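You operate a simulated robot arm through the tools that you are given. There is no shell and no other tool. Be economical: measure what you need, move in short steps, check, and stop when the job is done.

Carry out the task below with a simulated two-armed robot. There is one attempt and no reset: what you move stays moved.

Task
Wipe up the spill on the top of the wooden bench with the cloth and put it back.

The check looks at the end state, three seconds after you hand in, the way a careful person would. Anything else that was tipped, shoved, dropped, spilled or broken makes it a failure. Flat cloth is picked up by pressing the open fingertips on it (5 to 10 N) and closing them slowly along it; thin cloth reads only 2 to 8 mm in the jaws.

Robot
Two 7-joint arms with two-finger parallel grippers on one trunk, on a base that drives. Base frame: it is fixed to the floor where the robot stands at the start and does not move with it; the origin is under the middle of the robot, x ahead of it, y to its left, z up. Lengths are in mm, angles in rad, forces in N, time in s.
The left shoulder is at the start at [70, 163, 1220], the right one opposite. Payload 3.43 kg a hand.
Tool frame (each hand has its own): the origin (TCP) lies between the finger pads and is the grasp point; the fingertips stand 34 mm ahead of it; z points along the fingers, y is the line along which they close. Largest opening 128 mm; finger width 24, thickness 12; the body of the gripper, 48 by 130 mm, starts 96 mm behind the TCP.
Orientation is that of the tool frame in the base frame, as a unit quaternion [x, y, z, w]. With the fingers straight down and closing along the base's y, the tool's x points along the base's -x, its y along +y and its z along -z.

Tools
- The arms move only by the tool step_arm. It takes "left_plan", "right_plan" or both (then of equal length, played together; a hand with none holds still); each is a list that holds one entry, the list of rows, each a list of 7 numbers: the shift along the tool's x, y, z in mm, then the turn, a rotation vector about the tool's x, y, z in rad, then the opening, from 0 (shut) to 1 (fully open). In form: [[[dx, dy, dz, wx, wy, wz, fingers], ...]]. A call has 1 to 10 rows; each row shifts and turns the commanded pose from where the row before left it, along the tool's axes as they then stand. Each row takes 0.2 s and may step no farther than 50 mm and 0.15 rad from the row before; otherwise, or with a gripper value out of range, the whole call is refused. Where a pose cannot be reached the arm comes as near as it can. A force on the tool above 40 N (or 10 N above the force at the start of the call, whichever is more), or a blocked arm, ends the call early, and 0.2 s more pass. The fingers move at their own pace (about 153 mm/s each) and stop on an object; they squeeze with about 37 N. The grip force told is the motor's: it shows also when the fingers shut on nothing. Time passes only in rows, and 0.2 s behind the last, so rows that do not move let the fingers close. The reply holds the time, the measured pose of the TCP, the force on the tool along the base axes, the opening and the grip force, in the units named above and with some noise.
- Cameras (640 x 400 px; columns grow to the right, rows downward): "scene" is now at [131.4, 17.7, 1458.6]; the picture's right is [0.17, -0.98, 0.00], its down [-0.59, -0.10, -0.80] and it looks along [0.79, 0.14, -0.59] (base axes); focal length 266 px, centre (320, 200). "left" rides on the left gripper at [76, 11, -160] in its tool frame; the picture's right is [-0.15, 0.99, 0.00], its down [-0.88, -0.13, -0.46] and it looks along [-0.45, -0.07, 0.89] (tool axes); focal length 234 px, centre (320, 200). "right" rides on the right gripper at [76, -11, -160] in its tool frame; the picture's right is [0.15, 0.99, 0.00], its down [-0.88, 0.13, -0.46] and it looks along [-0.45, 0.07, 0.89] (tool axes); focal length 234 px, centre (320, 200). There is no depth. A picture from a camera that has moved, and an enlarged one, comes with that camera's place and axes in the base frame and with its lens. The place of the scene camera against the robot may be out by one fixed shift of up to 25 mm in any direction.
- grab_frame(camera): a new picture of that camera. The clock stands still meanwhile.
- lift_body(by): slides the trunk up (or, below 0, down) by that many mm; the arms and the scene camera ride with it, the base frame stays. It gives what a move gives, with no picture.
- drive_base(legs): drives the robot by 1 to 6 legs, each [ahead, left, turn to the left] in mm, mm and rad, along the robot's own axes; the way and the turn of a leg run together, so that a leg with both is an arc; at most 1500 mm and 3.142 rad a leg. The arms and the cameras ride along, it lands a little off, and it stops where it bumps. It gives what a move gives.
- head_to(pan, tilt): turns the head with the scene camera to pan (to the left, within 1.501 rad either way) and tilt (down, from -0.506 to 1.204), counted from straight ahead of the robot. It gives what a move gives.
- enlarge(camera, box): a new picture of the part [left, top, right, bottom] of that camera's present view, enlarged. The clock stands still meanwhile.
- finish_job(): hands the job in; it is judged then, once.

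Work in short steps. Places have to be worked out from the pictures, the camera data and where the tool is seen: move nearer, look again, correct. Check each grasp and each placing, and mend what went wrong. You have 120 turns and 100 pictures in all, those below and enlarged ones among them. Open the grippers and draw the arms clear of the work before you hand the job in, unless the task says otherwise; then end with one line.

The tools are called after ">>>" by a JSON object that holds its "name" and its "arguments". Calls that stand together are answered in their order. step_arm: Moves the arms, as the interface text tells. Its arguments: {"type":"object","properties":{"left_plan":{"type":"array"},"right_plan":{"type":"array"}},"required":[]} The other tools are called the same way: lift_body (by) slides the trunk up or down; drive_base (legs) drives the base; head_to (pan, tilt) turns the head that bears the scene camera; grab_frame (camera) takes a picture; enlarge (camera, box) takes an enlarged picture of a part of a camera's view; finish_job () hands the job in.

At the start:

```text
time: 0.0
left_tool_pos: [576.5, 435.1, 1084.3]
left_tool_rot: [0.0, 1.0, 0.0, -0.001]
left_contact_force: [0.2, 0.3, 0.0]
left_opening: 128.1
left_finger_force: 0.1
right_tool_pos: [511.4, -97.9, 1126.2]
right_tool_rot: [0.0, 1.0, 0.001, 0.001]
right_contact_force: [-0.1, 0.5, 0.7]
right_opening: 128.0
right_finger_force: 0.0
trunk travel left (down, up): [-700.0, 240.0]
robot x, y, heading: [-0.2, -1.6, -0.001]
head pan, tilt: [0.175, 0.637]
```

scene: 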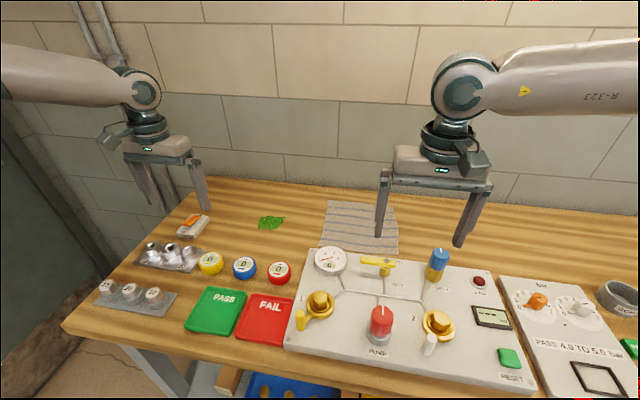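
right: 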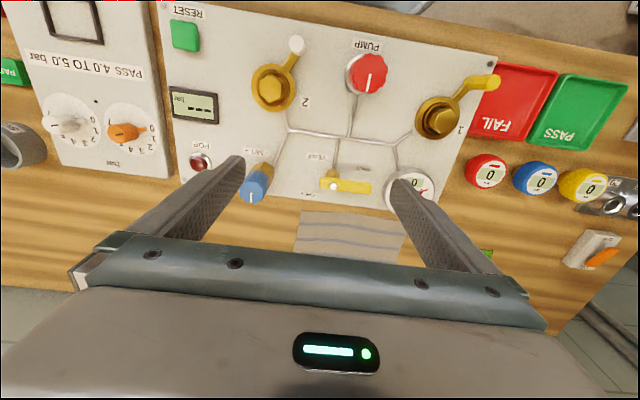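
left: 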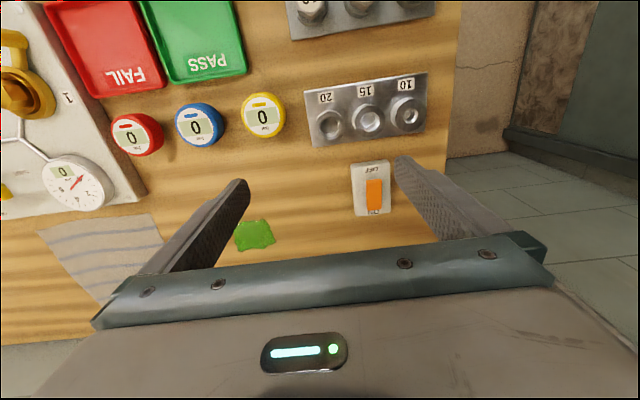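

Rough estimates put the spill near (775–810, 265–315) and the cloth around x 700–970, y −120..120. I'll look closer at both before moving.

>>> {"name": "enlarge", "arguments": {"camera": "scene", "box": [220, 170, 460, 320]}}

>>> {"name": "step_arm", "arguments": {"left_plan": [[[-30, -40, 0, 0, 0, 0, 1], [-30, -40, 0, 0, 0, 0, 1], [-30, -40, 0, 0, 0, 0, 1], [-20, -40, 0, 0, 0, 0, 1], [0, 0, 0, 0, 0, 0, 1]]], "right_plan": [[[40, -40, -10, 0, 0, 0, 1], [40, -40, -10, 0, 0, 0, 1], [40, -40, -10, 0, 0, 0, 1], [0, -40, 0, 0, 0, 0, 1], [0, -40, 0, 0, 0, 0, 1]]]}}

```text
2.67 times, centred on (340, 245) of scene
camera zoom: at [131.4, 17.7, 1458.6], right [0.17, -0.98, 0.0], down [-0.59, -0.1, -0.8], along [0.79, 0.14, -0.59], focal length 708 px, centre (267, 80)
```

zoom: 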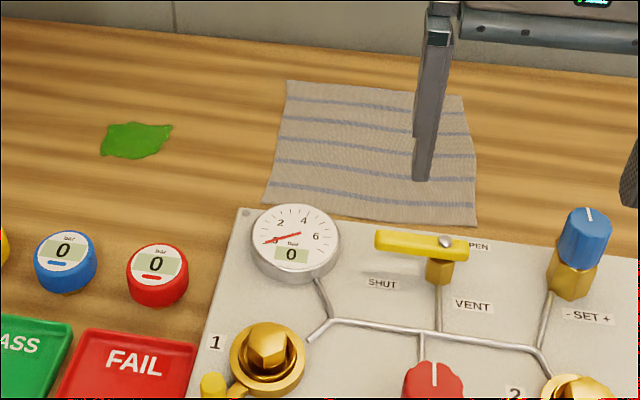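

```text
refused: row 1 steps farther than a row can; nothing moved
```

The cloth lies flat just behind the panel and the spill is to its left. I'll shorten the refused step, move the left hand toward the cloth's left side and draw the right arm aside.

>>> {"name": "step_arm", "arguments": {"left_plan": [[[-25, -40, 0, 0, 0, 0, 1], [-25, -40, 0, 0, 0, 0, 1], [-25, -40, 0, 0, 0, 0, 1], [-20, -40, 0, 0, 0, 0, 1], [0, 0, 0, 0, 0, 0, 1]]], "right_plan": [[[25, -40, -10, 0, 0, 0, 1], [25, -40, -10, 0, 0, 0, 1], [25, -40, -10, 0, 0, 0, 1], [0, -40, 0, 0, 0, 0, 1], [0, -40, 0, 0, 0, 0, 1]]]}}

>>> {"name": "grab_frame", "arguments": {"camera": "left"}}

>>> {"name": "grab_frame", "arguments": {"camera": "scene"}}

```text
time: 1.2
left_tool_pos: [671.4, 274.5, 1082.1]
left_tool_rot: [0.0, 1.0, 0.001, 0.001]
left_contact_force: [0.3, -0.4, 1.3]
left_opening: 127.9
left_finger_force: 0.0
right_tool_pos: [439.5, -298.4, 1161.0]
right_tool_rot: [0.0, 1.0, 0.0, 0.001]
right_contact_force: [-0.2, 0.5, 0.2]
right_opening: 128.1
right_finger_force: 0.1
trunk travel left (down, up): [-700.0, 240.0]
robot x, y, heading: [1.7, -2.4, 0.002]
head pan, tilt: [0.175, 0.637]
```

```text
95 pictures are left
camera left: at [592.7, 284.2, 1242.3], right [0.15, 0.99, 0.0], down [0.88, -0.13, 0.46], along [0.45, -0.07, -0.89], focal length 234 px, centre (320, 200)
```

left: 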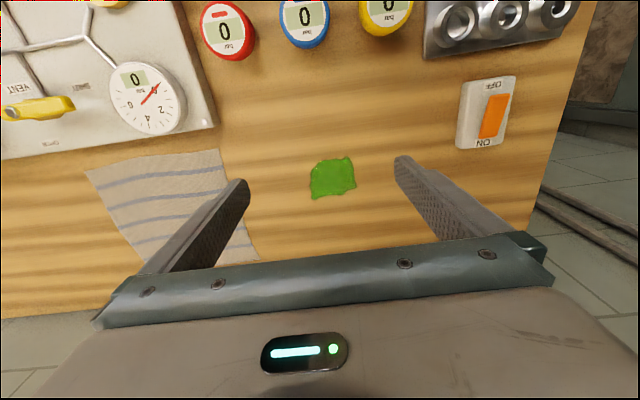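

```text
94 pictures are left
camera scene: at [129.7, 16.7, 1458.9], right [0.17, -0.98, 0.0], down [-0.58, -0.1, -0.8], along [0.79, 0.14, -0.59], focal length 266 px, centre (320, 200)
```

scene: 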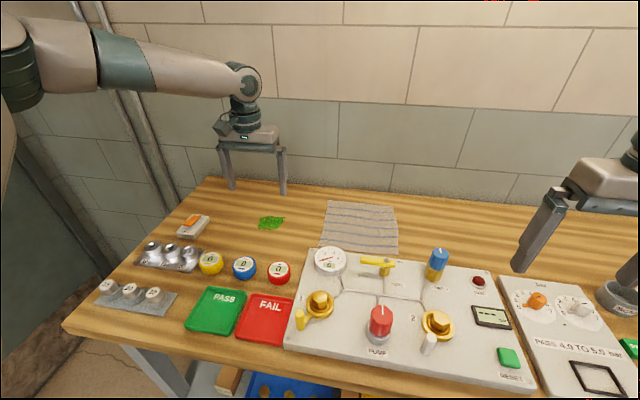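

Cross-checking the two left-camera views and the scene view suggests the surface is nearer z ≈ 880, with the spill at about (740, 280) and the cloth at x 663–905, y −125..110. I'll go above the cloth's left part with the fingers partly closed, then part of the way down.

>>> {"name": "step_arm", "arguments": {"left_plan": [[[-15, -42, 0, 0, 0, 0, 0.45], [-15, -42, 0, 0, 0, 0, 0.45], [-15, -42, 0, 0, 0, 0, 0.45], [-15, -42, 0, 0, 0, 0, 0.45], [-14, -41, 0, 0, 0, 0, 0.45], [0, 0, 40, 0, 0, 0, 0.45], [0, 0, 40, 0, 0, 0, 0.45], [0, 0, 20, 0, 0, 0, 0.45], [0, 0, 0, 0, 0, 0, 0.45]]]}}

>>> {"name": "grab_frame", "arguments": {"camera": "left"}}

>>> {"name": "grab_frame", "arguments": {"camera": "scene"}}

```text
time: 3.2
left_tool_pos: [627.0, 210.8, 1001.4]
left_tool_rot: [0.0, 1.0, -0.001, 0.001]
left_contact_force: [0.0, -0.1, 0.7]
left_opening: 57.6
left_finger_force: 0.2
left hand out of reach, approached as far as the arm can: row 1, 2, 3, 4, 5, 6, 7, 8
right_tool_pos: [439.4, -298.3, 1158.9]
right_tool_rot: [0.0, 1.0, 0.001, 0.0]
right_contact_force: [0.5, 0.0, -0.2]
right_opening: 128.0
right_finger_force: 0.0
trunk travel left (down, up): [-700.0, 240.0]
robot x, y, heading: [-1.1, 0.6, 0.0]
head pan, tilt: [0.175, 0.637]
```

```text
93 pictures are left
camera left: at [548.7, 220.8, 1161.7], right [0.15, 0.99, 0.0], down [0.88, -0.13, 0.46], along [0.45, -0.07, -0.89], focal length 234 px, centre (320, 200)
```

left: 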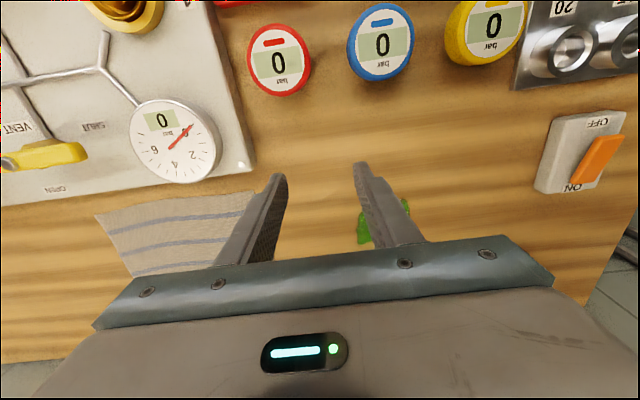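

```text
92 pictures are left
camera scene: at [131.7, 17.5, 1458.6], right [0.17, -0.98, 0.0], down [-0.59, -0.1, -0.8], along [0.79, 0.14, -0.59], focal length 266 px, centre (320, 200)
```

scene: 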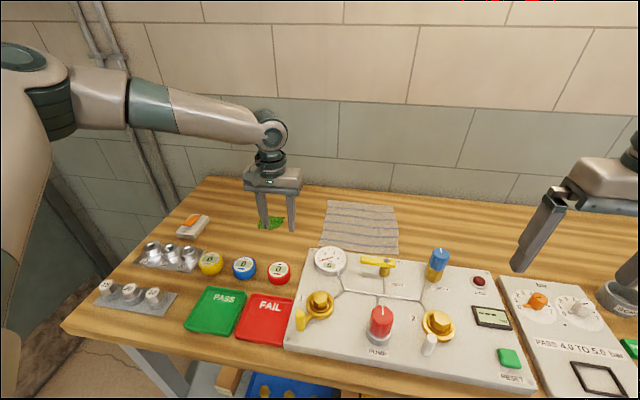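

The left arm fell short: this spot is across the body for it. I'll shift the base instead, and first check the clearance in front of and to the right of the robot.

>>> {"name": "head_to", "arguments": {"pan": 0, "tilt": 1.15}}

>>> {"name": "grab_frame", "arguments": {"camera": "scene"}}

>>> {"name": "head_to", "arguments": {"pan": -0.9, "tilt": 0.6}}

>>> {"name": "grab_frame", "arguments": {"camera": "scene"}}

```text
time: 4.1
left_tool_pos: [627.4, 209.5, 1001.8]
left_tool_rot: [0.0, 1.0, 0.0, 0.0]
left_contact_force: [0.5, -0.4, -0.9]
left_opening: 57.7
left_finger_force: 0.0
right_tool_pos: [441.1, -297.9, 1159.9]
right_tool_rot: [0.002, 1.0, -0.001, 0.0]
right_contact_force: [0.4, -0.6, -0.1]
right_opening: 127.8
right_finger_force: 0.0
trunk travel left (down, up): [-700.0, 240.0]
robot x, y, heading: [-1.1, 1.0, -0.005]
head pan, tilt: [0.0, 1.15]
```

```text
91 pictures are left
camera scene: at [105.1, 2.5, 1420.1], right [0.0, -1.0, 0.0], down [-0.91, 0.0, -0.41], along [0.41, 0.0, -0.91], focal length 266 px, centre (320, 200)
```

scene: 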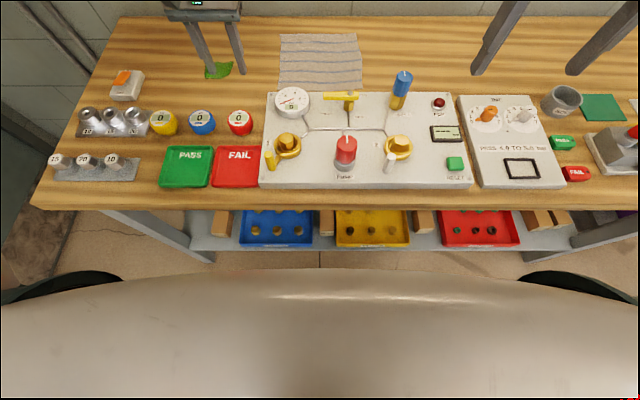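

```text
time: 5.3
left_tool_pos: [626.8, 209.5, 1002.6]
left_tool_rot: [0.0, 1.0, -0.001, 0.0]
left_contact_force: [0.3, 0.4, -0.3]
left_opening: 57.8
left_finger_force: 0.1
right_tool_pos: [441.2, -296.9, 1159.3]
right_tool_rot: [0.001, 1.0, 0.0, 0.0]
right_contact_force: [0.0, 0.5, -0.5]
right_opening: 127.9
right_finger_force: 0.0
trunk travel left (down, up): [-700.0, 240.0]
robot x, y, heading: [0.3, 0.1, -0.002]
head pan, tilt: [-0.901, 0.6]
```

```text
90 pictures are left
camera scene: at [100.4, -66.8, 1461.8], right [-0.78, -0.62, 0.0], down [-0.35, 0.44, -0.82], along [0.51, -0.65, -0.57], focal length 266 px, centre (320, 200)
```

scene: 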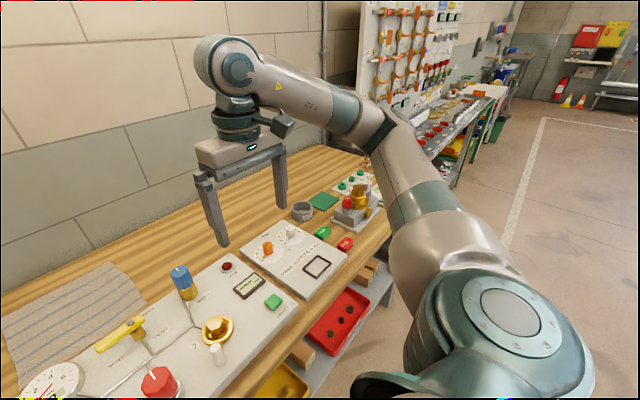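

The right side is clear, and the reach limit comes from the hand being high relative to the shoulder. I'll raise the trunk 100 mm, shift the base about 130 mm to the right and turn the head back.

>>> {"name": "lift_body", "arguments": {"by": 100}}

>>> {"name": "drive_base", "arguments": {"legs": [[0, -130, 0]]}}

>>> {"name": "head_to", "arguments": {"pan": 0.25, "tilt": 0.75}}

>>> {"name": "step_arm", "arguments": {"left_plan": [[[0, 0, 0, 0, 0, 0, 0.45]]]}}

>>> {"name": "grab_frame", "arguments": {"camera": "scene"}}

```text
time: 6.7
left_tool_pos: [626.6, 209.1, 1102.3]
left_tool_rot: [0.0, 1.0, 0.001, 0.001]
left_contact_force: [0.0, 0.3, 0.0]
left_opening: 57.8
left_finger_force: 0.1
right_tool_pos: [440.1, -297.1, 1259.7]
right_tool_rot: [0.001, 1.0, 0.0, 0.0]
right_contact_force: [-0.2, 0.4, 0.8]
right_opening: 128.0
right_finger_force: 0.0
trunk travel left (down, up): [-800.0, 140.0]
robot x, y, heading: [4.0, 2.5, -0.001]
head pan, tilt: [-0.901, 0.6]
```

```text
time: 8.0
left_tool_pos: [626.5, 81.3, 1101.8]
left_tool_rot: [0.0, 1.0, -0.001, 0.001]
left_contact_force: [0.4, 0.0, 0.8]
left_opening: 57.9
left_finger_force: 0.0
right_tool_pos: [440.6, -423.5, 1259.2]
right_tool_rot: [0.001, 1.0, -0.001, 0.0]
right_contact_force: [1.1, -0.4, -0.5]
right_opening: 127.9
right_finger_force: 0.1
trunk travel left (down, up): [-800.0, 140.0]
robot x, y, heading: [1.1, -130.3, -0.005]
head pan, tilt: [-0.901, 0.6]
```

```text
time: 9.3
left_tool_pos: [627.1, 79.3, 1101.6]
left_tool_rot: [0.0, 1.0, 0.0, 0.001]
left_contact_force: [-0.4, 0.0, 0.5]
left_opening: 57.6
left_finger_force: 0.0
right_tool_pos: [439.4, -426.3, 1260.2]
right_tool_rot: [0.001, 1.0, 0.0, -0.001]
right_contact_force: [-0.4, -0.7, 0.0]
right_opening: 127.8
right_finger_force: 0.1
trunk travel left (down, up): [-800.0, 140.0]
robot x, y, heading: [0.4, -126.9, 0.002]
head pan, tilt: [0.25, 0.75]
```

```text
time: 9.7
left_tool_pos: [628.2, 80.6, 1102.9]
left_tool_rot: [0.0, 1.0, 0.0, 0.001]
left_contact_force: [0.2, -0.8, -0.2]
left_opening: 57.5
left_finger_force: 0.0
right_tool_pos: [440.3, -424.5, 1259.4]
right_tool_rot: [0.001, 1.0, 0.0, 0.0]
right_contact_force: [0.9, 0.1, 0.2]
right_opening: 127.9
right_finger_force: 0.0
trunk travel left (down, up): [-800.0, 140.0]
robot x, y, heading: [2.5, -129.8, -0.0]
head pan, tilt: [0.25, 0.75]
```

```text
89 pictures are left
camera scene: at [125.7, -105.3, 1548.9], right [0.25, -0.97, 0.0], down [-0.66, -0.17, -0.73], along [0.71, 0.18, -0.68], focal length 266 px, centre (320, 200)
```

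scene: 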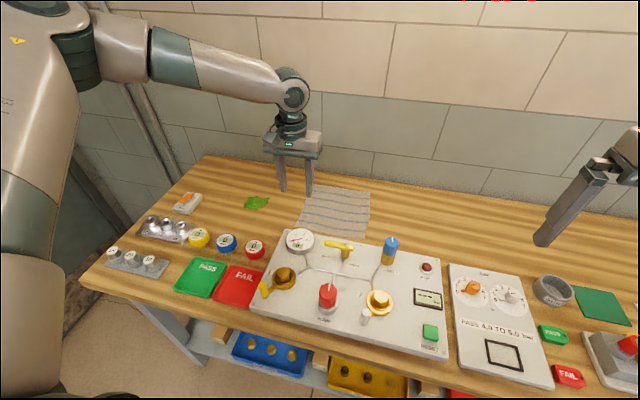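

The commanded pose matches the measured one. I'll descend diagonally to above the cloth's left part, stopping at TCP z of about 960.

>>> {"name": "step_arm", "arguments": {"left_plan": [[[-24, -2, 28, 0, 0, 0, 0.45], [-24, -2, 28, 0, 0, 0, 0.45], [-24, -2, 28, 0, 0, 0, 0.45], [-24, -2, 28, 0, 0, 0, 0.45], [-23, -3, 30, 0, 0, 0, 0.45], [0, 0, 0, 0, 0, 0, 0.45]]]}}

>>> {"name": "grab_frame", "arguments": {"camera": "left"}}

>>> {"name": "enlarge", "arguments": {"camera": "scene", "box": [200, 120, 440, 270]}}

```text
time: 11.1
left_tool_pos: [648.5, 154.8, 1028.3]
left_tool_rot: [0.0, 1.0, -0.001, 0.001]
left_contact_force: [0.3, 0.5, 0.4]
left_opening: 57.4
left_finger_force: 0.1
left hand out of reach, approached as far as the arm can: row 1, 2, 3, 4, 5
right_tool_pos: [439.9, -425.1, 1259.9]
right_tool_rot: [0.001, 1.0, 0.0, 0.0]
right_contact_force: [0.4, 0.1, -0.7]
right_opening: 128.1
right_finger_force: 0.1
trunk travel left (down, up): [-800.0, 140.0]
robot x, y, heading: [-3.7, -128.0, -0.0]
head pan, tilt: [0.25, 0.75]
```

```text
88 pictures are left
camera left: at [570.5, 166.8, 1187.9], right [0.15, 0.99, 0.0], down [0.88, -0.13, 0.46], along [0.45, -0.07, -0.89], focal length 234 px, centre (320, 200)
```

left: 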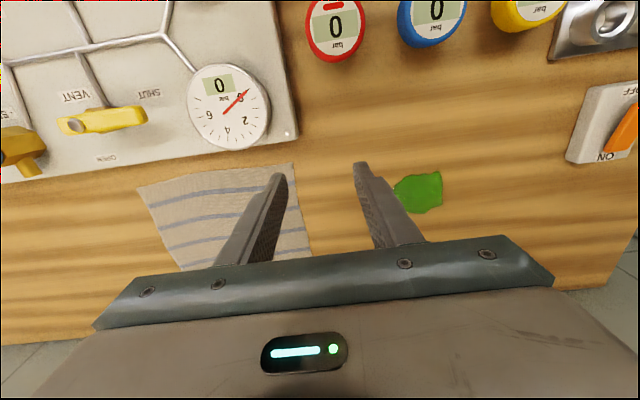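

```text
2.67 times, centred on (320, 195) of scene
camera zoom: at [125.5, -105.7, 1549.0], right [0.25, -0.97, 0.0], down [-0.66, -0.17, -0.73], along [0.71, 0.18, -0.68], focal length 708 px, centre (320, 213)
```

zoom: 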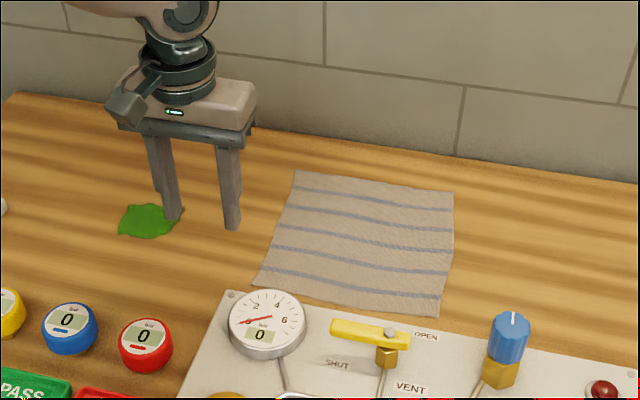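

The left arm again refuses to move inward, which looks like a joint limit at this tool yaw. I'll test whether yawing the tool frees it.

>>> {"name": "step_arm", "arguments": {"left_plan": [[[0, 0, 0, 0, 0, 0.15, 0.45], [0, 0, 0, 0, 0, 0.15, 0.45], [0, 0, 0, 0, 0, 0.15, 0.45], [0, -25, 0, 0, 0, 0, 0.45], [0, -25, 0, 0, 0, 0, 0.45]]]}}

```text
time: 12.3
left_tool_pos: [621.4, 116.7, 1036.5]
left_tool_rot: [0.224, 0.975, 0.0, 0.002]
left_contact_force: [0.5, 0.4, 0.5]
left_opening: 57.5
left_finger_force: 0.2
left hand out of reach, approached as far as the arm can: row 4, 5
right_tool_pos: [440.2, -426.1, 1258.5]
right_tool_rot: [0.002, 1.0, 0.0, 0.0]
right_contact_force: [0.2, -0.1, -0.1]
right_opening: 128.1
right_finger_force: 0.0
trunk travel left (down, up): [-800.0, 140.0]
robot x, y, heading: [-0.3, -128.7, 0.002]
head pan, tilt: [0.25, 0.75]
```

Yaw gives only a little. I'll undo it and test how far the arm reaches outward at a wider angle, high over the spill.

>>> {"name": "step_arm", "arguments": {"left_plan": [[[0, 40, 0, 0, 0, -0.15, 0.45], [0, 40, 0, 0, 0, -0.15, 0.45], [0, 40, 0, 0, 0, -0.15, 0.45], [0, 40, 0, 0, 0, 0, 0.45], [-40, 0, 0, 0, 0, 0, 0.45], [-40, 0, 0, 0, 0, 0, 0.45]]]}}

>>> {"name": "step_arm", "arguments": {"left_plan": [[[0, 0, 25, 0, 0, 0, 0.45], [0, 0, 25, 0, 0, 0, 0.45], [0, 0, 25, 0, 0, 0, 0.45]]]}}

```text
time: 13.7
left_tool_pos: [715.8, 276.3, 1051.0]
left_tool_rot: [0.001, 1.0, 0.0, 0.001]
left_contact_force: [0.2, -0.2, -0.1]
left_opening: 57.6
left_finger_force: 0.0
left hand out of reach, approached as far as the arm can: row 6
right_tool_pos: [440.5, -426.4, 1259.3]
right_tool_rot: [0.001, 1.0, 0.0, 0.0]
right_contact_force: [-0.4, -0.8, -0.2]
right_opening: 128.0
right_finger_force: 0.1
trunk travel left (down, up): [-800.0, 140.0]
robot x, y, heading: [-4.6, -124.4, -0.001]
head pan, tilt: [0.25, 0.75]
```

```text
time: 14.5
left_tool_pos: [681.3, 282.3, 996.3]
left_tool_rot: [0.0, 1.0, -0.001, 0.002]
left_contact_force: [0.4, -0.8, -0.7]
left_opening: 57.7
left_finger_force: 0.1
left hand out of reach, approached as far as the arm can: row 1, 2, 3
right_tool_pos: [438.7, -425.0, 1259.9]
right_tool_rot: [0.0, 1.0, -0.001, 0.0]
right_contact_force: [0.3, 0.3, -0.1]
right_opening: 128.0
right_finger_force: 0.1
trunk travel left (down, up): [-800.0, 140.0]
robot x, y, heading: [-2.5, -129.9, 0.002]
head pan, tilt: [0.25, 0.75]
```

Reach improves at larger azimuth, so turning the robot right would help. To judge the base's clearance to the bench, I'll pitch the free right hand so its camera looks back and down at the base.

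>>> {"name": "step_arm", "arguments": {"right_plan": [[[0, 0, 0, 0, 0.15, 0, 1], [0, 0, 0, 0, 0.15, 0, 1], [0, 0, 0, 0, 0.15, 0, 1], [0, 0, 0, 0, 0.15, 0, 1], [0, 0, 0, 0, 0.15, 0, 1], [0, 0, 0, 0, 0.15, 0, 1], [0, 0, 0, 0, 0.15, 0, 1]]]}}

>>> {"name": "grab_frame", "arguments": {"camera": "right"}}

```text
time: 16.1
left_tool_pos: [682.9, 282.7, 995.8]
left_tool_rot: [0.001, 1.0, -0.001, 0.001]
left_contact_force: [-0.4, 0.2, -0.1]
left_opening: 57.6
left_finger_force: 0.0
right_tool_pos: [441.1, -423.1, 1259.7]
right_tool_rot: [0.002, 0.865, 0.0, -0.502]
right_contact_force: [-0.1, 0.7, -0.5]
right_opening: 127.9
right_finger_force: 0.1
trunk travel left (down, up): [-800.0, 140.0]
robot x, y, heading: [-0.6, -124.9, -0.001]
head pan, tilt: [0.25, 0.75]
```

```text
86 pictures are left
camera right: at [541.9, -436.2, 1405.0], right [-0.07, 0.99, 0.13], down [0.83, 0.13, -0.54], along [-0.55, 0.07, -0.83], focal length 234 px, centre (320, 200)
```

right: 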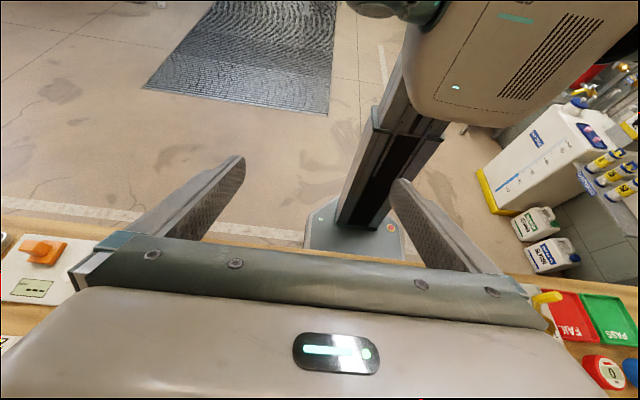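

The base plate's front is hidden by the gripper, so I'll pitch a bit further for a clearer look.

>>> {"name": "step_arm", "arguments": {"right_plan": [[[0, 0, 0, 0, -0.15, 0, 1], [0, 0, 0, 0, -0.15, 0, 1], [50, 0, 0, 0, -0.1, 0, 1], [50, 0, 0, 0, 0, 0, 1], [50, 0, 0, 0, 0, 0, 1]]]}}

>>> {"name": "grab_frame", "arguments": {"camera": "right"}}

```text
time: 17.3
left_tool_pos: [680.7, 280.2, 996.7]
left_tool_rot: [0.0, 1.0, -0.001, 0.002]
left_contact_force: [0.2, 0.0, 0.1]
left_opening: 57.7
left_finger_force: 0.0
right_tool_pos: [322.0, -427.4, 1354.8]
right_tool_rot: [0.001, 0.947, -0.001, -0.32]
right_contact_force: [0.3, -0.6, -0.1]
right_opening: 128.0
right_finger_force: 0.0
trunk travel left (down, up): [-800.0, 140.0]
robot x, y, heading: [-1.8, -125.6, -0.001]
head pan, tilt: [0.25, 0.75]
```

```text
85 pictures are left
camera right: at [358.0, -439.2, 1526.8], right [-0.11, 0.99, 0.09], down [0.98, 0.13, -0.17], along [-0.18, 0.07, -0.98], focal length 234 px, centre (320, 200)
```

right: 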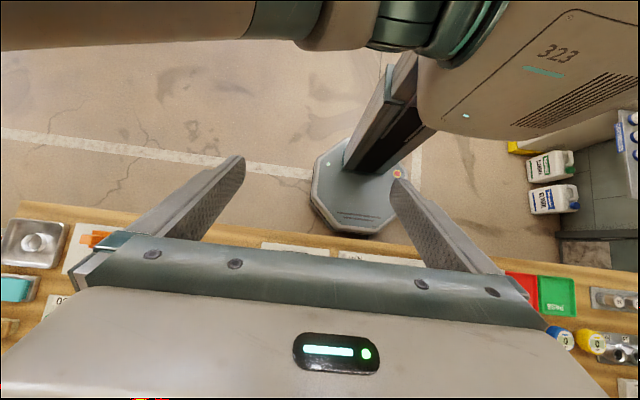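

The base is an octagon about 300 mm in radius and about 50 mm clear of the bench, so turning in place is safe. I'll raise the left hand, turn the robot right by 0.35 and straighten the right hand.

>>> {"name": "step_arm", "arguments": {"left_plan": [[[10, 0, -20, 0, 0, 0, 0.45], [10, 0, -20, 0, 0, 0, 0.45], [0, 0, 0, 0, 0, 0, 0.45], [0, 0, 0, 0, 0, 0, 0.45]]], "right_plan": [[[0, 0, 0, 0, -0.15, 0, 1], [0, 0, 0, 0, -0.15, 0, 1], [0, 0, 0, 0, -0.15, 0, 1], [0, 0, 0, 0, -0.15, 0, 1]]]}}

>>> {"name": "drive_base", "arguments": {"legs": [[0, 0, -0.35]]}}

>>> {"name": "head_to", "arguments": {"pan": 0.6, "tilt": 0.75}}

>>> {"name": "grab_frame", "arguments": {"camera": "scene"}}

>>> {"name": "grab_frame", "arguments": {"camera": "left"}}

```text
time: 18.3
left_tool_pos: [660.7, 281.3, 1034.7]
left_tool_rot: [0.0, 1.0, 0.0, 0.001]
left_contact_force: [0.4, 0.2, 0.0]
left_opening: 57.6
left_finger_force: 0.0
right_tool_pos: [322.4, -427.0, 1353.1]
right_tool_rot: [0.001, 1.0, -0.001, -0.023]
right_contact_force: [0.2, 0.1, 0.4]
right_opening: 128.1
right_finger_force: 0.0
trunk travel left (down, up): [-800.0, 140.0]
robot x, y, heading: [0.7, -129.5, -0.006]
head pan, tilt: [0.25, 0.75]
```

```text
time: 19.8
left_tool_pos: [762.0, 30.5, 1033.3]
left_tool_rot: [0.174, 0.985, -0.001, 0.0]
left_contact_force: [0.2, 0.6, 0.0]
left_opening: 57.7
left_finger_force: 0.1
right_tool_pos: [202.4, -518.3, 1354.5]
right_tool_rot: [0.174, 0.984, 0.004, -0.026]
right_contact_force: [0.1, -0.2, -0.9]
right_opening: 128.1
right_finger_force: 0.0
trunk travel left (down, up): [-800.0, 140.0]
robot x, y, heading: [3.2, -132.1, -0.351]
head pan, tilt: [0.25, 0.75]
```

```text
time: 20.6
left_tool_pos: [760.8, 30.1, 1035.6]
left_tool_rot: [0.174, 0.985, -0.001, 0.001]
left_contact_force: [-1.1, -0.2, -0.5]
left_opening: 57.8
left_finger_force: 0.0
right_tool_pos: [203.4, -518.9, 1353.3]
right_tool_rot: [0.175, 0.984, 0.004, -0.025]
right_contact_force: [0.5, 0.5, 0.1]
right_opening: 128.3
right_finger_force: 0.0
trunk travel left (down, up): [-800.0, 140.0]
robot x, y, heading: [-0.6, -126.8, -0.348]
head pan, tilt: [0.6, 0.75]
```

```text
84 pictures are left
camera scene: at [122.4, -122.7, 1549.0], right [0.25, -0.97, 0.0], down [-0.66, -0.17, -0.73], along [0.71, 0.18, -0.68], focal length 266 px, centre (320, 200)
```

scene: 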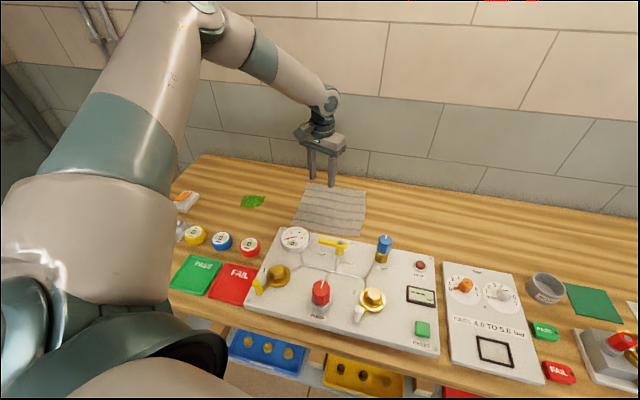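

```text
83 pictures are left
camera left: at [691.6, 66.4, 1194.4], right [0.48, 0.88, 0.0], down [0.78, -0.42, 0.46], along [0.4, -0.22, -0.89], focal length 234 px, centre (320, 200)
```

left: 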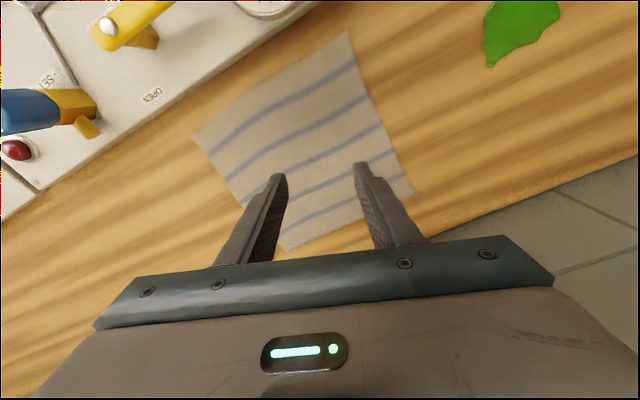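

The cloth is now clearly measured at x 667–890, y −113..115, with the spill near (752, 283). I'll move over (760, 72) and come down close to the surface.

>>> {"name": "step_arm", "arguments": {"left_plan": [[[7, 20, 20, 0, 0, 0, 0.45], [7, 19, 25, 0, 0, 0, 0.45], [0, 0, 25, 0, 0, 0, 0.45], [0, 0, 20, 0, 0, 0, 0.45], [0, 0, 0, 0, 0, 0, 0.45]]]}}

>>> {"name": "enlarge", "arguments": {"camera": "scene", "box": [230, 130, 430, 255]}}

>>> {"name": "grab_frame", "arguments": {"camera": "left"}}

```text
time: 21.8
left_tool_pos: [757.7, 75.4, 948.6]
left_tool_rot: [0.174, 0.985, -0.002, 0.002]
left_contact_force: [-0.3, 0.6, 0.7]
left_opening: 57.6
left_finger_force: 0.1
left hand out of reach, approached as far as the arm can: row 4
right_tool_pos: [201.5, -516.6, 1354.5]
right_tool_rot: [0.174, 0.985, 0.004, -0.024]
right_contact_force: [-0.5, 0.5, 0.5]
right_opening: 127.8
right_finger_force: 0.1
trunk travel left (down, up): [-800.0, 140.0]
robot x, y, heading: [-1.6, -127.2, -0.344]
head pan, tilt: [0.6, 0.75]
```

```text
3.20 times, centred on (330, 192) of scene
camera zoom: at [122.2, -120.0, 1549.0], right [0.25, -0.97, 0.0], down [-0.66, -0.17, -0.73], along [0.71, 0.18, -0.68], focal length 850 px, centre (288, 224)
```

zoom: 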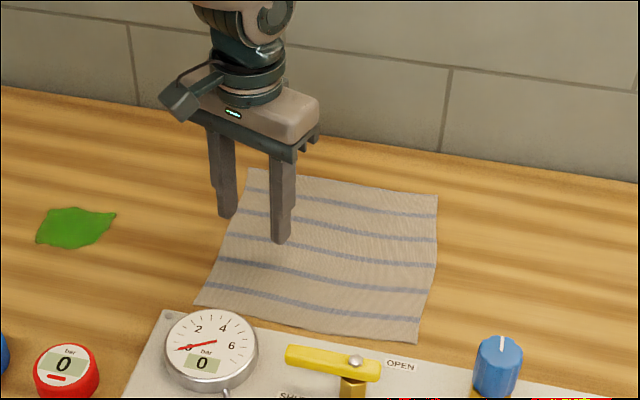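

```text
81 pictures are left
camera left: at [687.6, 111.9, 1108.7], right [0.48, 0.88, 0.0], down [0.78, -0.42, 0.46], along [0.4, -0.22, -0.89], focal length 234 px, centre (320, 200)
```

left: 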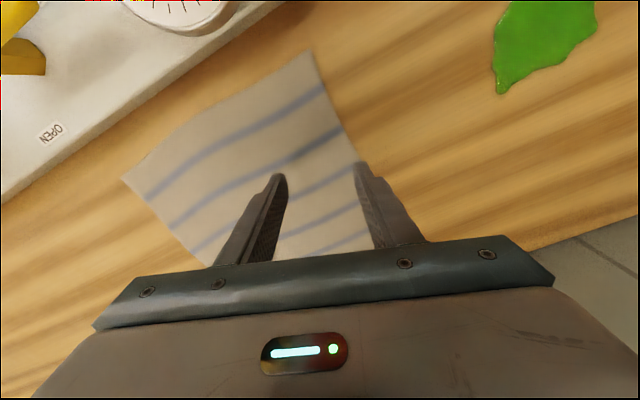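

The arm is at its limit going down, so I'll raise the hand 100 mm and lower the trunk by the same amount for more downward margin. I'll also shift 25 mm right, because the left finger is right at the cloth's edge.

>>> {"name": "step_arm", "arguments": {"left_plan": [[[-9, -23, -34, 0, 0, 0, 0.45], [0, 0, -33, 0, 0, 0, 0.45], [0, 0, -33, 0, 0, 0, 0.45], [0, 0, 0, 0, 0, 0, 0.45]]]}}

>>> {"name": "lift_body", "arguments": {"by": -100}}

>>> {"name": "step_arm", "arguments": {"left_plan": [[[0, 0, 10, 0, 0, 0, 0.45], [0, 0, 10, 0, 0, 0, 0.45], [0, 0, 0, 0, 0, 0, 0.45]]]}}

>>> {"name": "grab_frame", "arguments": {"camera": "left"}}

```text
time: 22.8
left_tool_pos: [758.0, 48.7, 1049.7]
left_tool_rot: [0.173, 0.985, -0.001, 0.0]
left_contact_force: [0.1, 0.3, -0.2]
left_opening: 57.6
left_finger_force: 0.0
right_tool_pos: [202.7, -519.1, 1354.5]
right_tool_rot: [0.174, 0.984, 0.005, -0.024]
right_contact_force: [0.2, -0.1, 0.0]
right_opening: 128.2
right_finger_force: 0.1
trunk travel left (down, up): [-800.0, 140.0]
robot x, y, heading: [1.6, -125.2, -0.347]
head pan, tilt: [0.6, 0.75]
```

```text
time: 24.2
left_tool_pos: [757.4, 48.7, 949.8]
left_tool_rot: [0.173, 0.985, -0.001, 0.001]
left_contact_force: [-1.1, 0.1, 0.0]
left_opening: 57.7
left_finger_force: 0.0
right_tool_pos: [201.5, -519.6, 1255.0]
right_tool_rot: [0.174, 0.984, 0.004, -0.024]
right_contact_force: [0.5, 0.3, -0.3]
right_opening: 128.1
right_finger_force: 0.0
trunk travel left (down, up): [-700.0, 240.0]
robot x, y, heading: [2.3, -127.6, -0.35]
head pan, tilt: [0.6, 0.75]
```

```text
time: 25.0
left_tool_pos: [758.3, 51.0, 927.8]
left_tool_rot: [0.174, 0.985, 0.0, 0.0]
left_contact_force: [-0.5, -0.4, -0.4]
left_opening: 57.4
left_finger_force: 0.1
right_tool_pos: [201.9, -519.2, 1252.7]
right_tool_rot: [0.174, 0.984, 0.004, -0.026]
right_contact_force: [-0.5, -0.2, 0.1]
right_opening: 128.0
right_finger_force: 0.1
trunk travel left (down, up): [-700.0, 240.0]
robot x, y, heading: [-0.1, -130.6, -0.352]
head pan, tilt: [0.6, 0.75]
```

```text
80 pictures are left
camera left: at [687.8, 86.0, 1088.5], right [0.48, 0.88, 0.0], down [0.78, -0.42, 0.46], along [0.4, -0.22, -0.89], focal length 234 px, centre (320, 200)
```

left: 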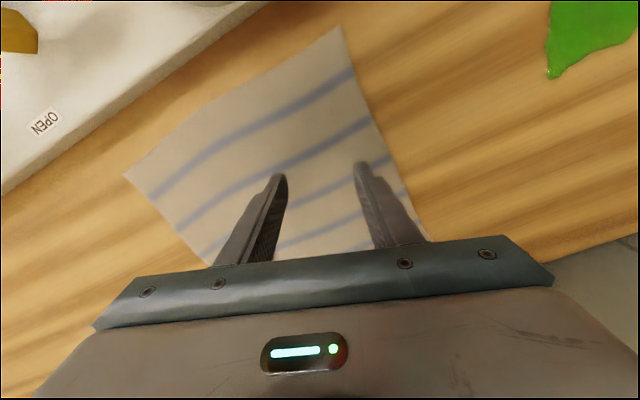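

Both fingertips are now over the cloth. I'll descend in small steps and watch the force.

>>> {"name": "step_arm", "arguments": {"left_plan": [[[0, 0, 4, 0, 0, 0, 0.45], [0, 0, 4, 0, 0, 0, 0.45], [0, 0, 0, 0, 0, 0, 0.45]]]}}

>>> {"name": "step_arm", "arguments": {"left_plan": [[[0, 0, 4, 0, 0, 0, 0.45], [0, 0, 0, 0, 0, 0, 0.45]]]}}

>>> {"name": "step_arm", "arguments": {"left_plan": [[[0, 0, 3, 0, 0, 0, 0.45], [0, 0, 0, 0, 0, 0, 0.45]]]}}

```text
time: 25.8
left_tool_pos: [757.1, 49.8, 921.0]
left_tool_rot: [0.174, 0.985, 0.0, 0.001]
left_contact_force: [0.3, -0.6, -0.1]
left_opening: 57.9
left_finger_force: 0.2
right_tool_pos: [202.7, -519.0, 1252.5]
right_tool_rot: [0.174, 0.984, 0.004, -0.024]
right_contact_force: [-0.1, 0.3, -0.5]
right_opening: 128.2
right_finger_force: 0.0
trunk travel left (down, up): [-700.0, 240.0]
robot x, y, heading: [-0.7, -128.0, -0.354]
head pan, tilt: [0.6, 0.75]
```

```text
time: 26.4
left_tool_pos: [756.5, 48.4, 915.8]
left_tool_rot: [0.174, 0.985, 0.0, 0.001]
left_contact_force: [0.1, 1.2, 0.8]
left_opening: 57.7
left_finger_force: 0.1
right_tool_pos: [201.4, -518.6, 1253.8]
right_tool_rot: [0.174, 0.984, 0.004, -0.024]
right_contact_force: [0.1, -0.8, 0.0]
right_opening: 128.0
right_finger_force: 0.0
trunk travel left (down, up): [-700.0, 240.0]
robot x, y, heading: [-0.4, -134.2, -0.351]
head pan, tilt: [0.6, 0.75]
```

```text
time: 27.0
left_tool_pos: [757.5, 47.6, 913.9]
left_tool_rot: [0.174, 0.985, -0.001, 0.002]
left_contact_force: [0.6, 1.0, 9.9]
left_opening: 57.5
left_finger_force: 0.1
right_tool_pos: [201.5, -519.9, 1253.9]
right_tool_rot: [0.174, 0.984, 0.005, -0.024]
right_contact_force: [-0.4, 0.1, -0.2]
right_opening: 127.9
right_finger_force: 0.0
trunk travel left (down, up): [-700.0, 240.0]
robot x, y, heading: [-3.1, -130.3, -0.351]
head pan, tilt: [0.6, 0.75]
```

Contact is 9.9 N at TCP z of about 914, confirming the surface at about 880. Now I'll close slowly along the cloth.

>>> {"name": "step_arm", "arguments": {"left_plan": [[[0, 0, 0, 0, 0, 0, 0.4], [0, 0, 0, 0, 0, 0, 0.35], [0, 0, 0, 0, 0, 0, 0.3], [0, 0, 0, 0, 0, 0, 0.25], [0, 0, 0, 0, 0, 0, 0.2], [0, 0, 0, 0, 0, 0, 0.15], [0, 0, 0, 0, 0, 0, 0.1], [0, 0, 0, 0, 0, 0, 0.05], [0, 0, 0, 0, 0, 0, 0], [0, 0, 0, 0, 0, 0, 0]]]}}

>>> {"name": "enlarge", "arguments": {"camera": "scene", "box": [230, 130, 430, 255]}}

>>> {"name": "grab_frame", "arguments": {"camera": "left"}}

```text
time: 29.2
left_tool_pos: [756.4, 48.1, 915.1]
left_tool_rot: [0.173, 0.985, -0.001, 0.002]
left_contact_force: [-0.1, 0.7, 16.3]
left_opening: 2.2
left_finger_force: 36.8
right_tool_pos: [200.1, -519.2, 1253.8]
right_tool_rot: [0.174, 0.984, 0.005, -0.024]
right_contact_force: [0.7, 0.0, -0.7]
right_opening: 128.0
right_finger_force: 0.0
trunk travel left (down, up): [-700.0, 240.0]
robot x, y, heading: [-3.3, -128.3, -0.353]
head pan, tilt: [0.6, 0.75]
```

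```text
3.20 times, centred on (330, 192) of scene
camera zoom: at [120.2, -122.8, 1449.2], right [0.25, -0.97, 0.0], down [-0.66, -0.17, -0.73], along [0.71, 0.18, -0.68], focal length 850 px, centre (288, 224)
```

zoom: 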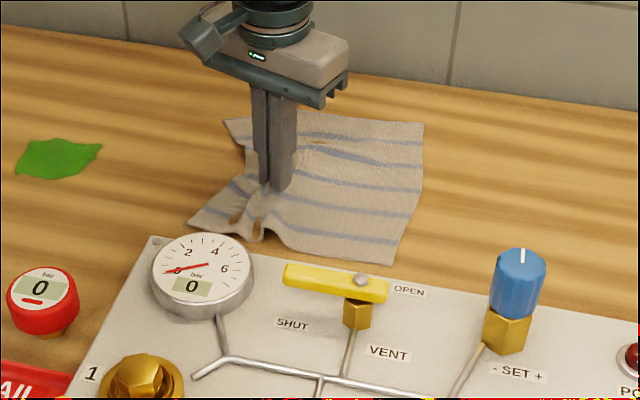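

```text
78 pictures are left
camera left: at [685.6, 85.1, 1075.1], right [0.48, 0.88, 0.0], down [0.78, -0.42, 0.46], along [0.4, -0.22, -0.89], focal length 234 px, centre (320, 200)
```

left: 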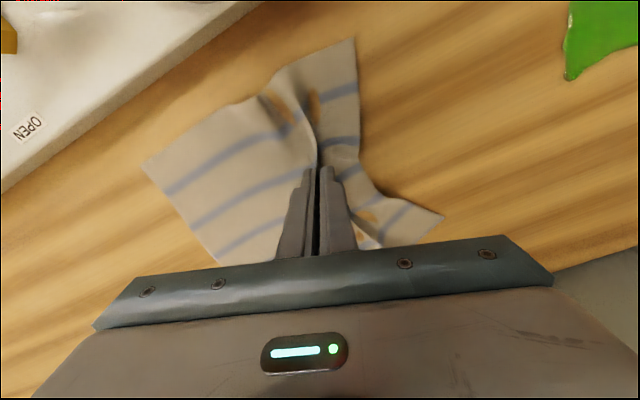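

The cloth is pinched (2.2 mm, 37 N). I'll ease the pressure a little and drag it toward the spill, stopping short to check.

>>> {"name": "step_arm", "arguments": {"left_plan": [[[0, 0, -3, 0, 0, 0, 0], [9.5, 24.5, 0, 0, 0, 0, 0], [9.5, 24.5, 0, 0, 0, 0, 0], [9.5, 24.5, 0, 0, 0, 0, 0], [9.5, 24.5, 0, 0, 0, 0, 0], [0, 0, 0, 0, 0, 0, 0]]]}}

>>> {"name": "enlarge", "arguments": {"camera": "scene", "box": [200, 130, 400, 255]}}

```text
time: 30.6
left_tool_pos: [755.5, 153.0, 916.3]
left_tool_rot: [0.173, 0.985, 0.0, 0.0]
left_contact_force: [-0.6, 0.2, -0.8]
left_opening: 2.2
left_finger_force: 37.1
right_tool_pos: [202.4, -519.8, 1254.6]
right_tool_rot: [0.174, 0.984, 0.005, -0.025]
right_contact_force: [-0.4, -0.1, -0.9]
right_opening: 128.1
right_finger_force: 0.1
trunk travel left (down, up): [-700.0, 240.0]
robot x, y, heading: [0.6, -127.8, -0.35]
head pan, tilt: [0.6, 0.75]
```

```text
3.20 times, centred on (300, 192) of scene
camera zoom: at [122.8, -123.3, 1448.9], right [0.25, -0.97, 0.0], down [-0.66, -0.17, -0.73], along [0.71, 0.18, -0.68], focal length 850 px, centre (384, 224)
```

zoom: 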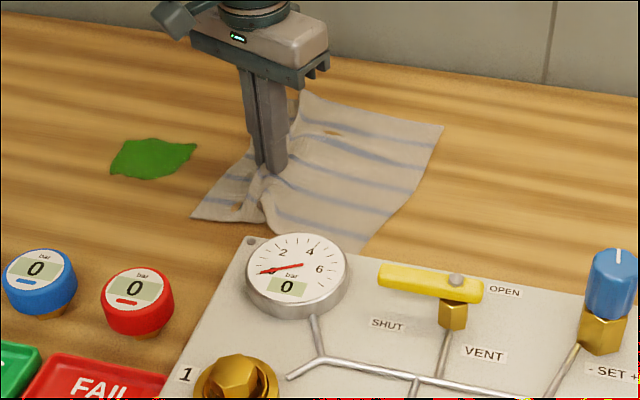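

The cloth drags along well. I'll continue across the spill with light pressure.

>>> {"name": "step_arm", "arguments": {"left_plan": [[[9.5, 24.5, 0.5, 0, 0, 0, 0], [9.5, 24.5, 0.5, 0, 0, 0, 0], [9.5, 24.5, 0.5, 0, 0, 0, 0], [9.5, 24.5, 0, 0, 0, 0, 0], [9.5, 24.5, 0, 0, 0, 0, 0], [9.5, 24.5, 0, 0, 0, 0, 0], [0, 0, 0, 0, 0, 0, 0]]]}}

>>> {"name": "enlarge", "arguments": {"camera": "scene", "box": [200, 130, 400, 255]}}

>>> {"name": "grab_frame", "arguments": {"camera": "left"}}

```text
time: 32.2
left_tool_pos: [752.1, 313.7, 915.9]
left_tool_rot: [0.173, 0.985, 0.0, 0.001]
left_contact_force: [1.7, -0.6, 6.0]
left_opening: 2.1
left_finger_force: 36.9
right_tool_pos: [201.1, -520.3, 1253.4]
right_tool_rot: [0.174, 0.984, 0.005, -0.025]
right_contact_force: [-0.4, -0.8, -0.5]
right_opening: 128.1
right_finger_force: 0.1
trunk travel left (down, up): [-700.0, 240.0]
robot x, y, heading: [2.4, -132.4, -0.354]
head pan, tilt: [0.6, 0.75]
```

```text
3.20 times, centred on (300, 192) of scene
camera zoom: at [122.2, -123.4, 1449.0], right [0.25, -0.97, 0.0], down [-0.66, -0.17, -0.73], along [0.71, 0.18, -0.68], focal length 850 px, centre (384, 224)
```

zoom: 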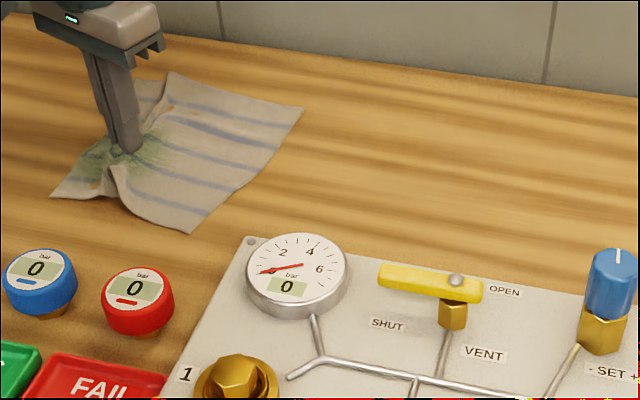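

```text
75 pictures are left
camera left: at [682.6, 349.7, 1075.3], right [0.48, 0.88, 0.0], down [0.78, -0.42, 0.46], along [0.4, -0.22, -0.89], focal length 234 px, centre (320, 200)
```

left: 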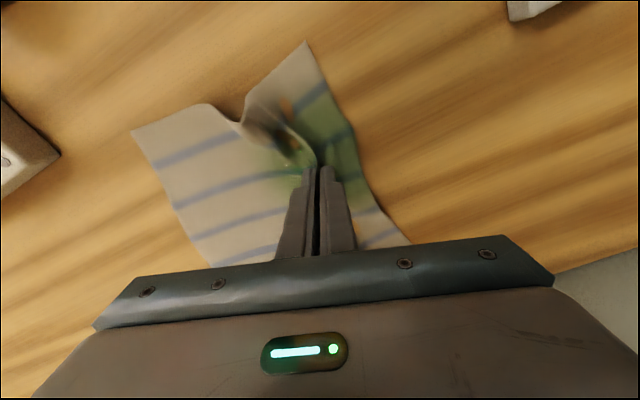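

The cloth is soaking up the green. I'll scrub across the spill area in x strokes while stepping back in y.

>>> {"name": "step_arm", "arguments": {"left_plan": [[[-32.9, 12, 0, 0, 0, 0, 0], [32.9, -12, 0, 0, 0, 0, 0], [32.9, -12, 0, 0, 0, 0, 0], [-10.3, -28.2, 0, 0, 0, 0, 0], [-32.9, 12, 0, 0, 0, 0, 0], [-32.9, 12, 0, 0, 0, 0, 0], [-10.3, -28.2, 0, 0, 0, 0, 0], [32.9, -12, 0, 0, 0, 0, 0], [32.9, -12, 0, 0, 0, 0, 0], [-32.9, 12, 0, 0, 0, 0, 0]]]}}

>>> {"name": "step_arm", "arguments": {"left_plan": [[[0, 0, -30, 0, 0, 0, 0], [0, 0, -40, 0, 0, 0, 0], [0, 0, -40, 0, 0, 0, 0], [-10, -27, -40, 0, 0, 0, 0], [-10, -27, -40, 0, 0, 0, 0], [-15, -40, -20, 0, 0, 0, 0], [-15, -40, -10, 0, 0, 0, 0], [0, 0, 0, 0, 0, 0, 0]]]}}

>>> {"name": "grab_frame", "arguments": {"camera": "scene"}}

>>> {"name": "enlarge", "arguments": {"camera": "scene", "box": [180, 130, 380, 255]}}

```text
time: 34.4
left_tool_pos: [755.0, 251.4, 915.4]
left_tool_rot: [0.173, 0.985, 0.0, -0.001]
left_contact_force: [-0.6, -1.0, 2.6]
left_opening: 2.2
left_finger_force: 37.7
right_tool_pos: [204.7, -521.6, 1254.2]
right_tool_rot: [0.174, 0.984, 0.006, -0.027]
right_contact_force: [0.7, -0.4, -1.1]
right_opening: 128.0
right_finger_force: 0.1
trunk travel left (down, up): [-700.0, 240.0]
robot x, y, heading: [1.1, -130.4, -0.346]
head pan, tilt: [0.6, 0.75]
```

```text
time: 36.2
left_tool_pos: [754.1, 107.9, 1137.6]
left_tool_rot: [0.174, 0.985, -0.001, 0.0]
left_contact_force: [0.4, -0.3, -0.3]
left_opening: 2.0
left_finger_force: 37.6
right_tool_pos: [202.1, -518.1, 1253.8]
right_tool_rot: [0.175, 0.984, 0.005, -0.025]
right_contact_force: [-0.9, 0.3, -0.4]
right_opening: 127.9
right_finger_force: 0.0
trunk travel left (down, up): [-700.0, 240.0]
robot x, y, heading: [0.6, -130.2, -0.35]
head pan, tilt: [0.6, 0.75]
```

```text
74 pictures are left
camera scene: at [122.3, -120.8, 1449.0], right [0.25, -0.97, 0.0], down [-0.66, -0.17, -0.73], along [0.71, 0.18, -0.68], focal length 266 px, centre (320, 200)
```

scene: 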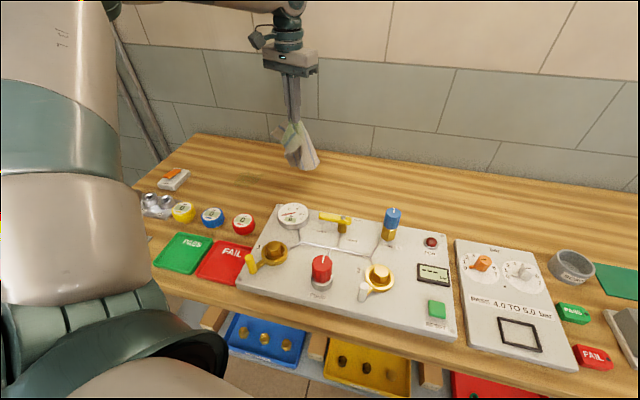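

```text
3.20 times, centred on (280, 192) of scene
camera zoom: at [122.3, -120.8, 1449.0], right [0.25, -0.97, 0.0], down [-0.66, -0.17, -0.73], along [0.71, 0.18, -0.68], focal length 850 px, centre (448, 224)
```

zoom: 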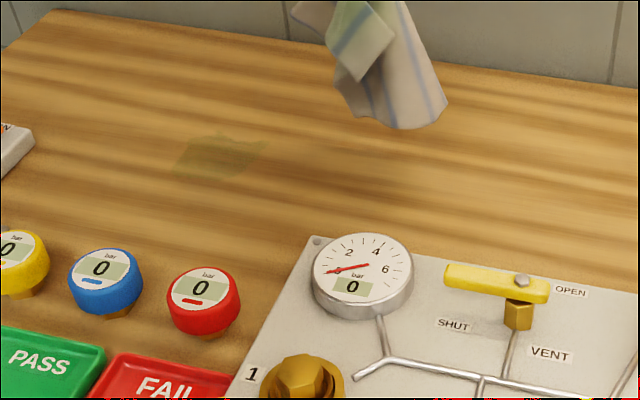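

The spill is nearly gone, but a faint stain remains at about (747, 281). I'll go back and wipe again with a bit more pressure and denser strokes.

>>> {"name": "step_arm", "arguments": {"left_plan": [[[15, 41, 20, 0, 0, 0, 0], [15, 41, 20, 0, 0, 0, 0], [5, 15, 40, 0, 0, 0, 0], [0, 0, 45, 0, 0, 0, 0], [0, 0, 45, 0, 0, 0, 0], [0, 0, 35, 0, 0, 0, 0], [0, 0, 12, 0, 0, 0, 0], [0, 0, 5, 0, 0, 0, 0], [0, 0, 0, 0, 0, 0, 0]]]}}

>>> {"name": "grab_frame", "arguments": {"camera": "left"}}

```text
time: 38.4
left_tool_pos: [757.3, 210.0, 919.8]
left_tool_rot: [0.173, 0.985, 0.0, 0.007]
left_contact_force: [-5.8, 1.0, 23.7]
left_opening: 2.0
left_finger_force: 37.0
right_tool_pos: [201.4, -518.5, 1254.6]
right_tool_rot: [0.173, 0.985, 0.005, -0.024]
right_contact_force: [0.4, -0.1, -0.8]
right_opening: 127.9
right_finger_force: 0.0
trunk travel left (down, up): [-700.0, 240.0]
robot x, y, heading: [2.7, -127.8, -0.349]
head pan, tilt: [0.6, 0.75]
stopped in row 9 (left hand): the force on the tool passed its limit (the readings are from after the stop); the commanded pose is now the measured one
```

```text
72 pictures are left
camera left: at [685.0, 246.4, 1078.6], right [0.48, 0.88, 0.0], down [0.78, -0.42, 0.47], along [0.41, -0.22, -0.88], focal length 234 px, centre (320, 200)
```

left: 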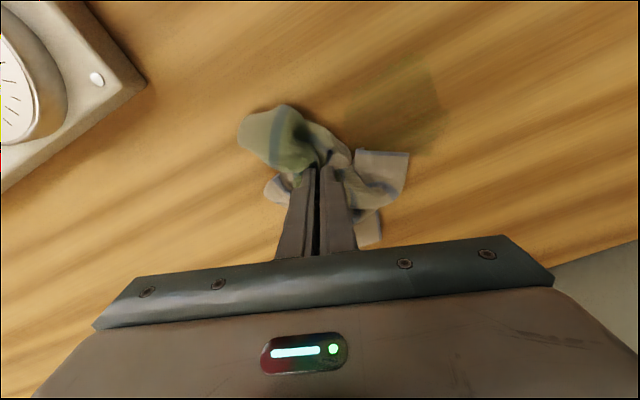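

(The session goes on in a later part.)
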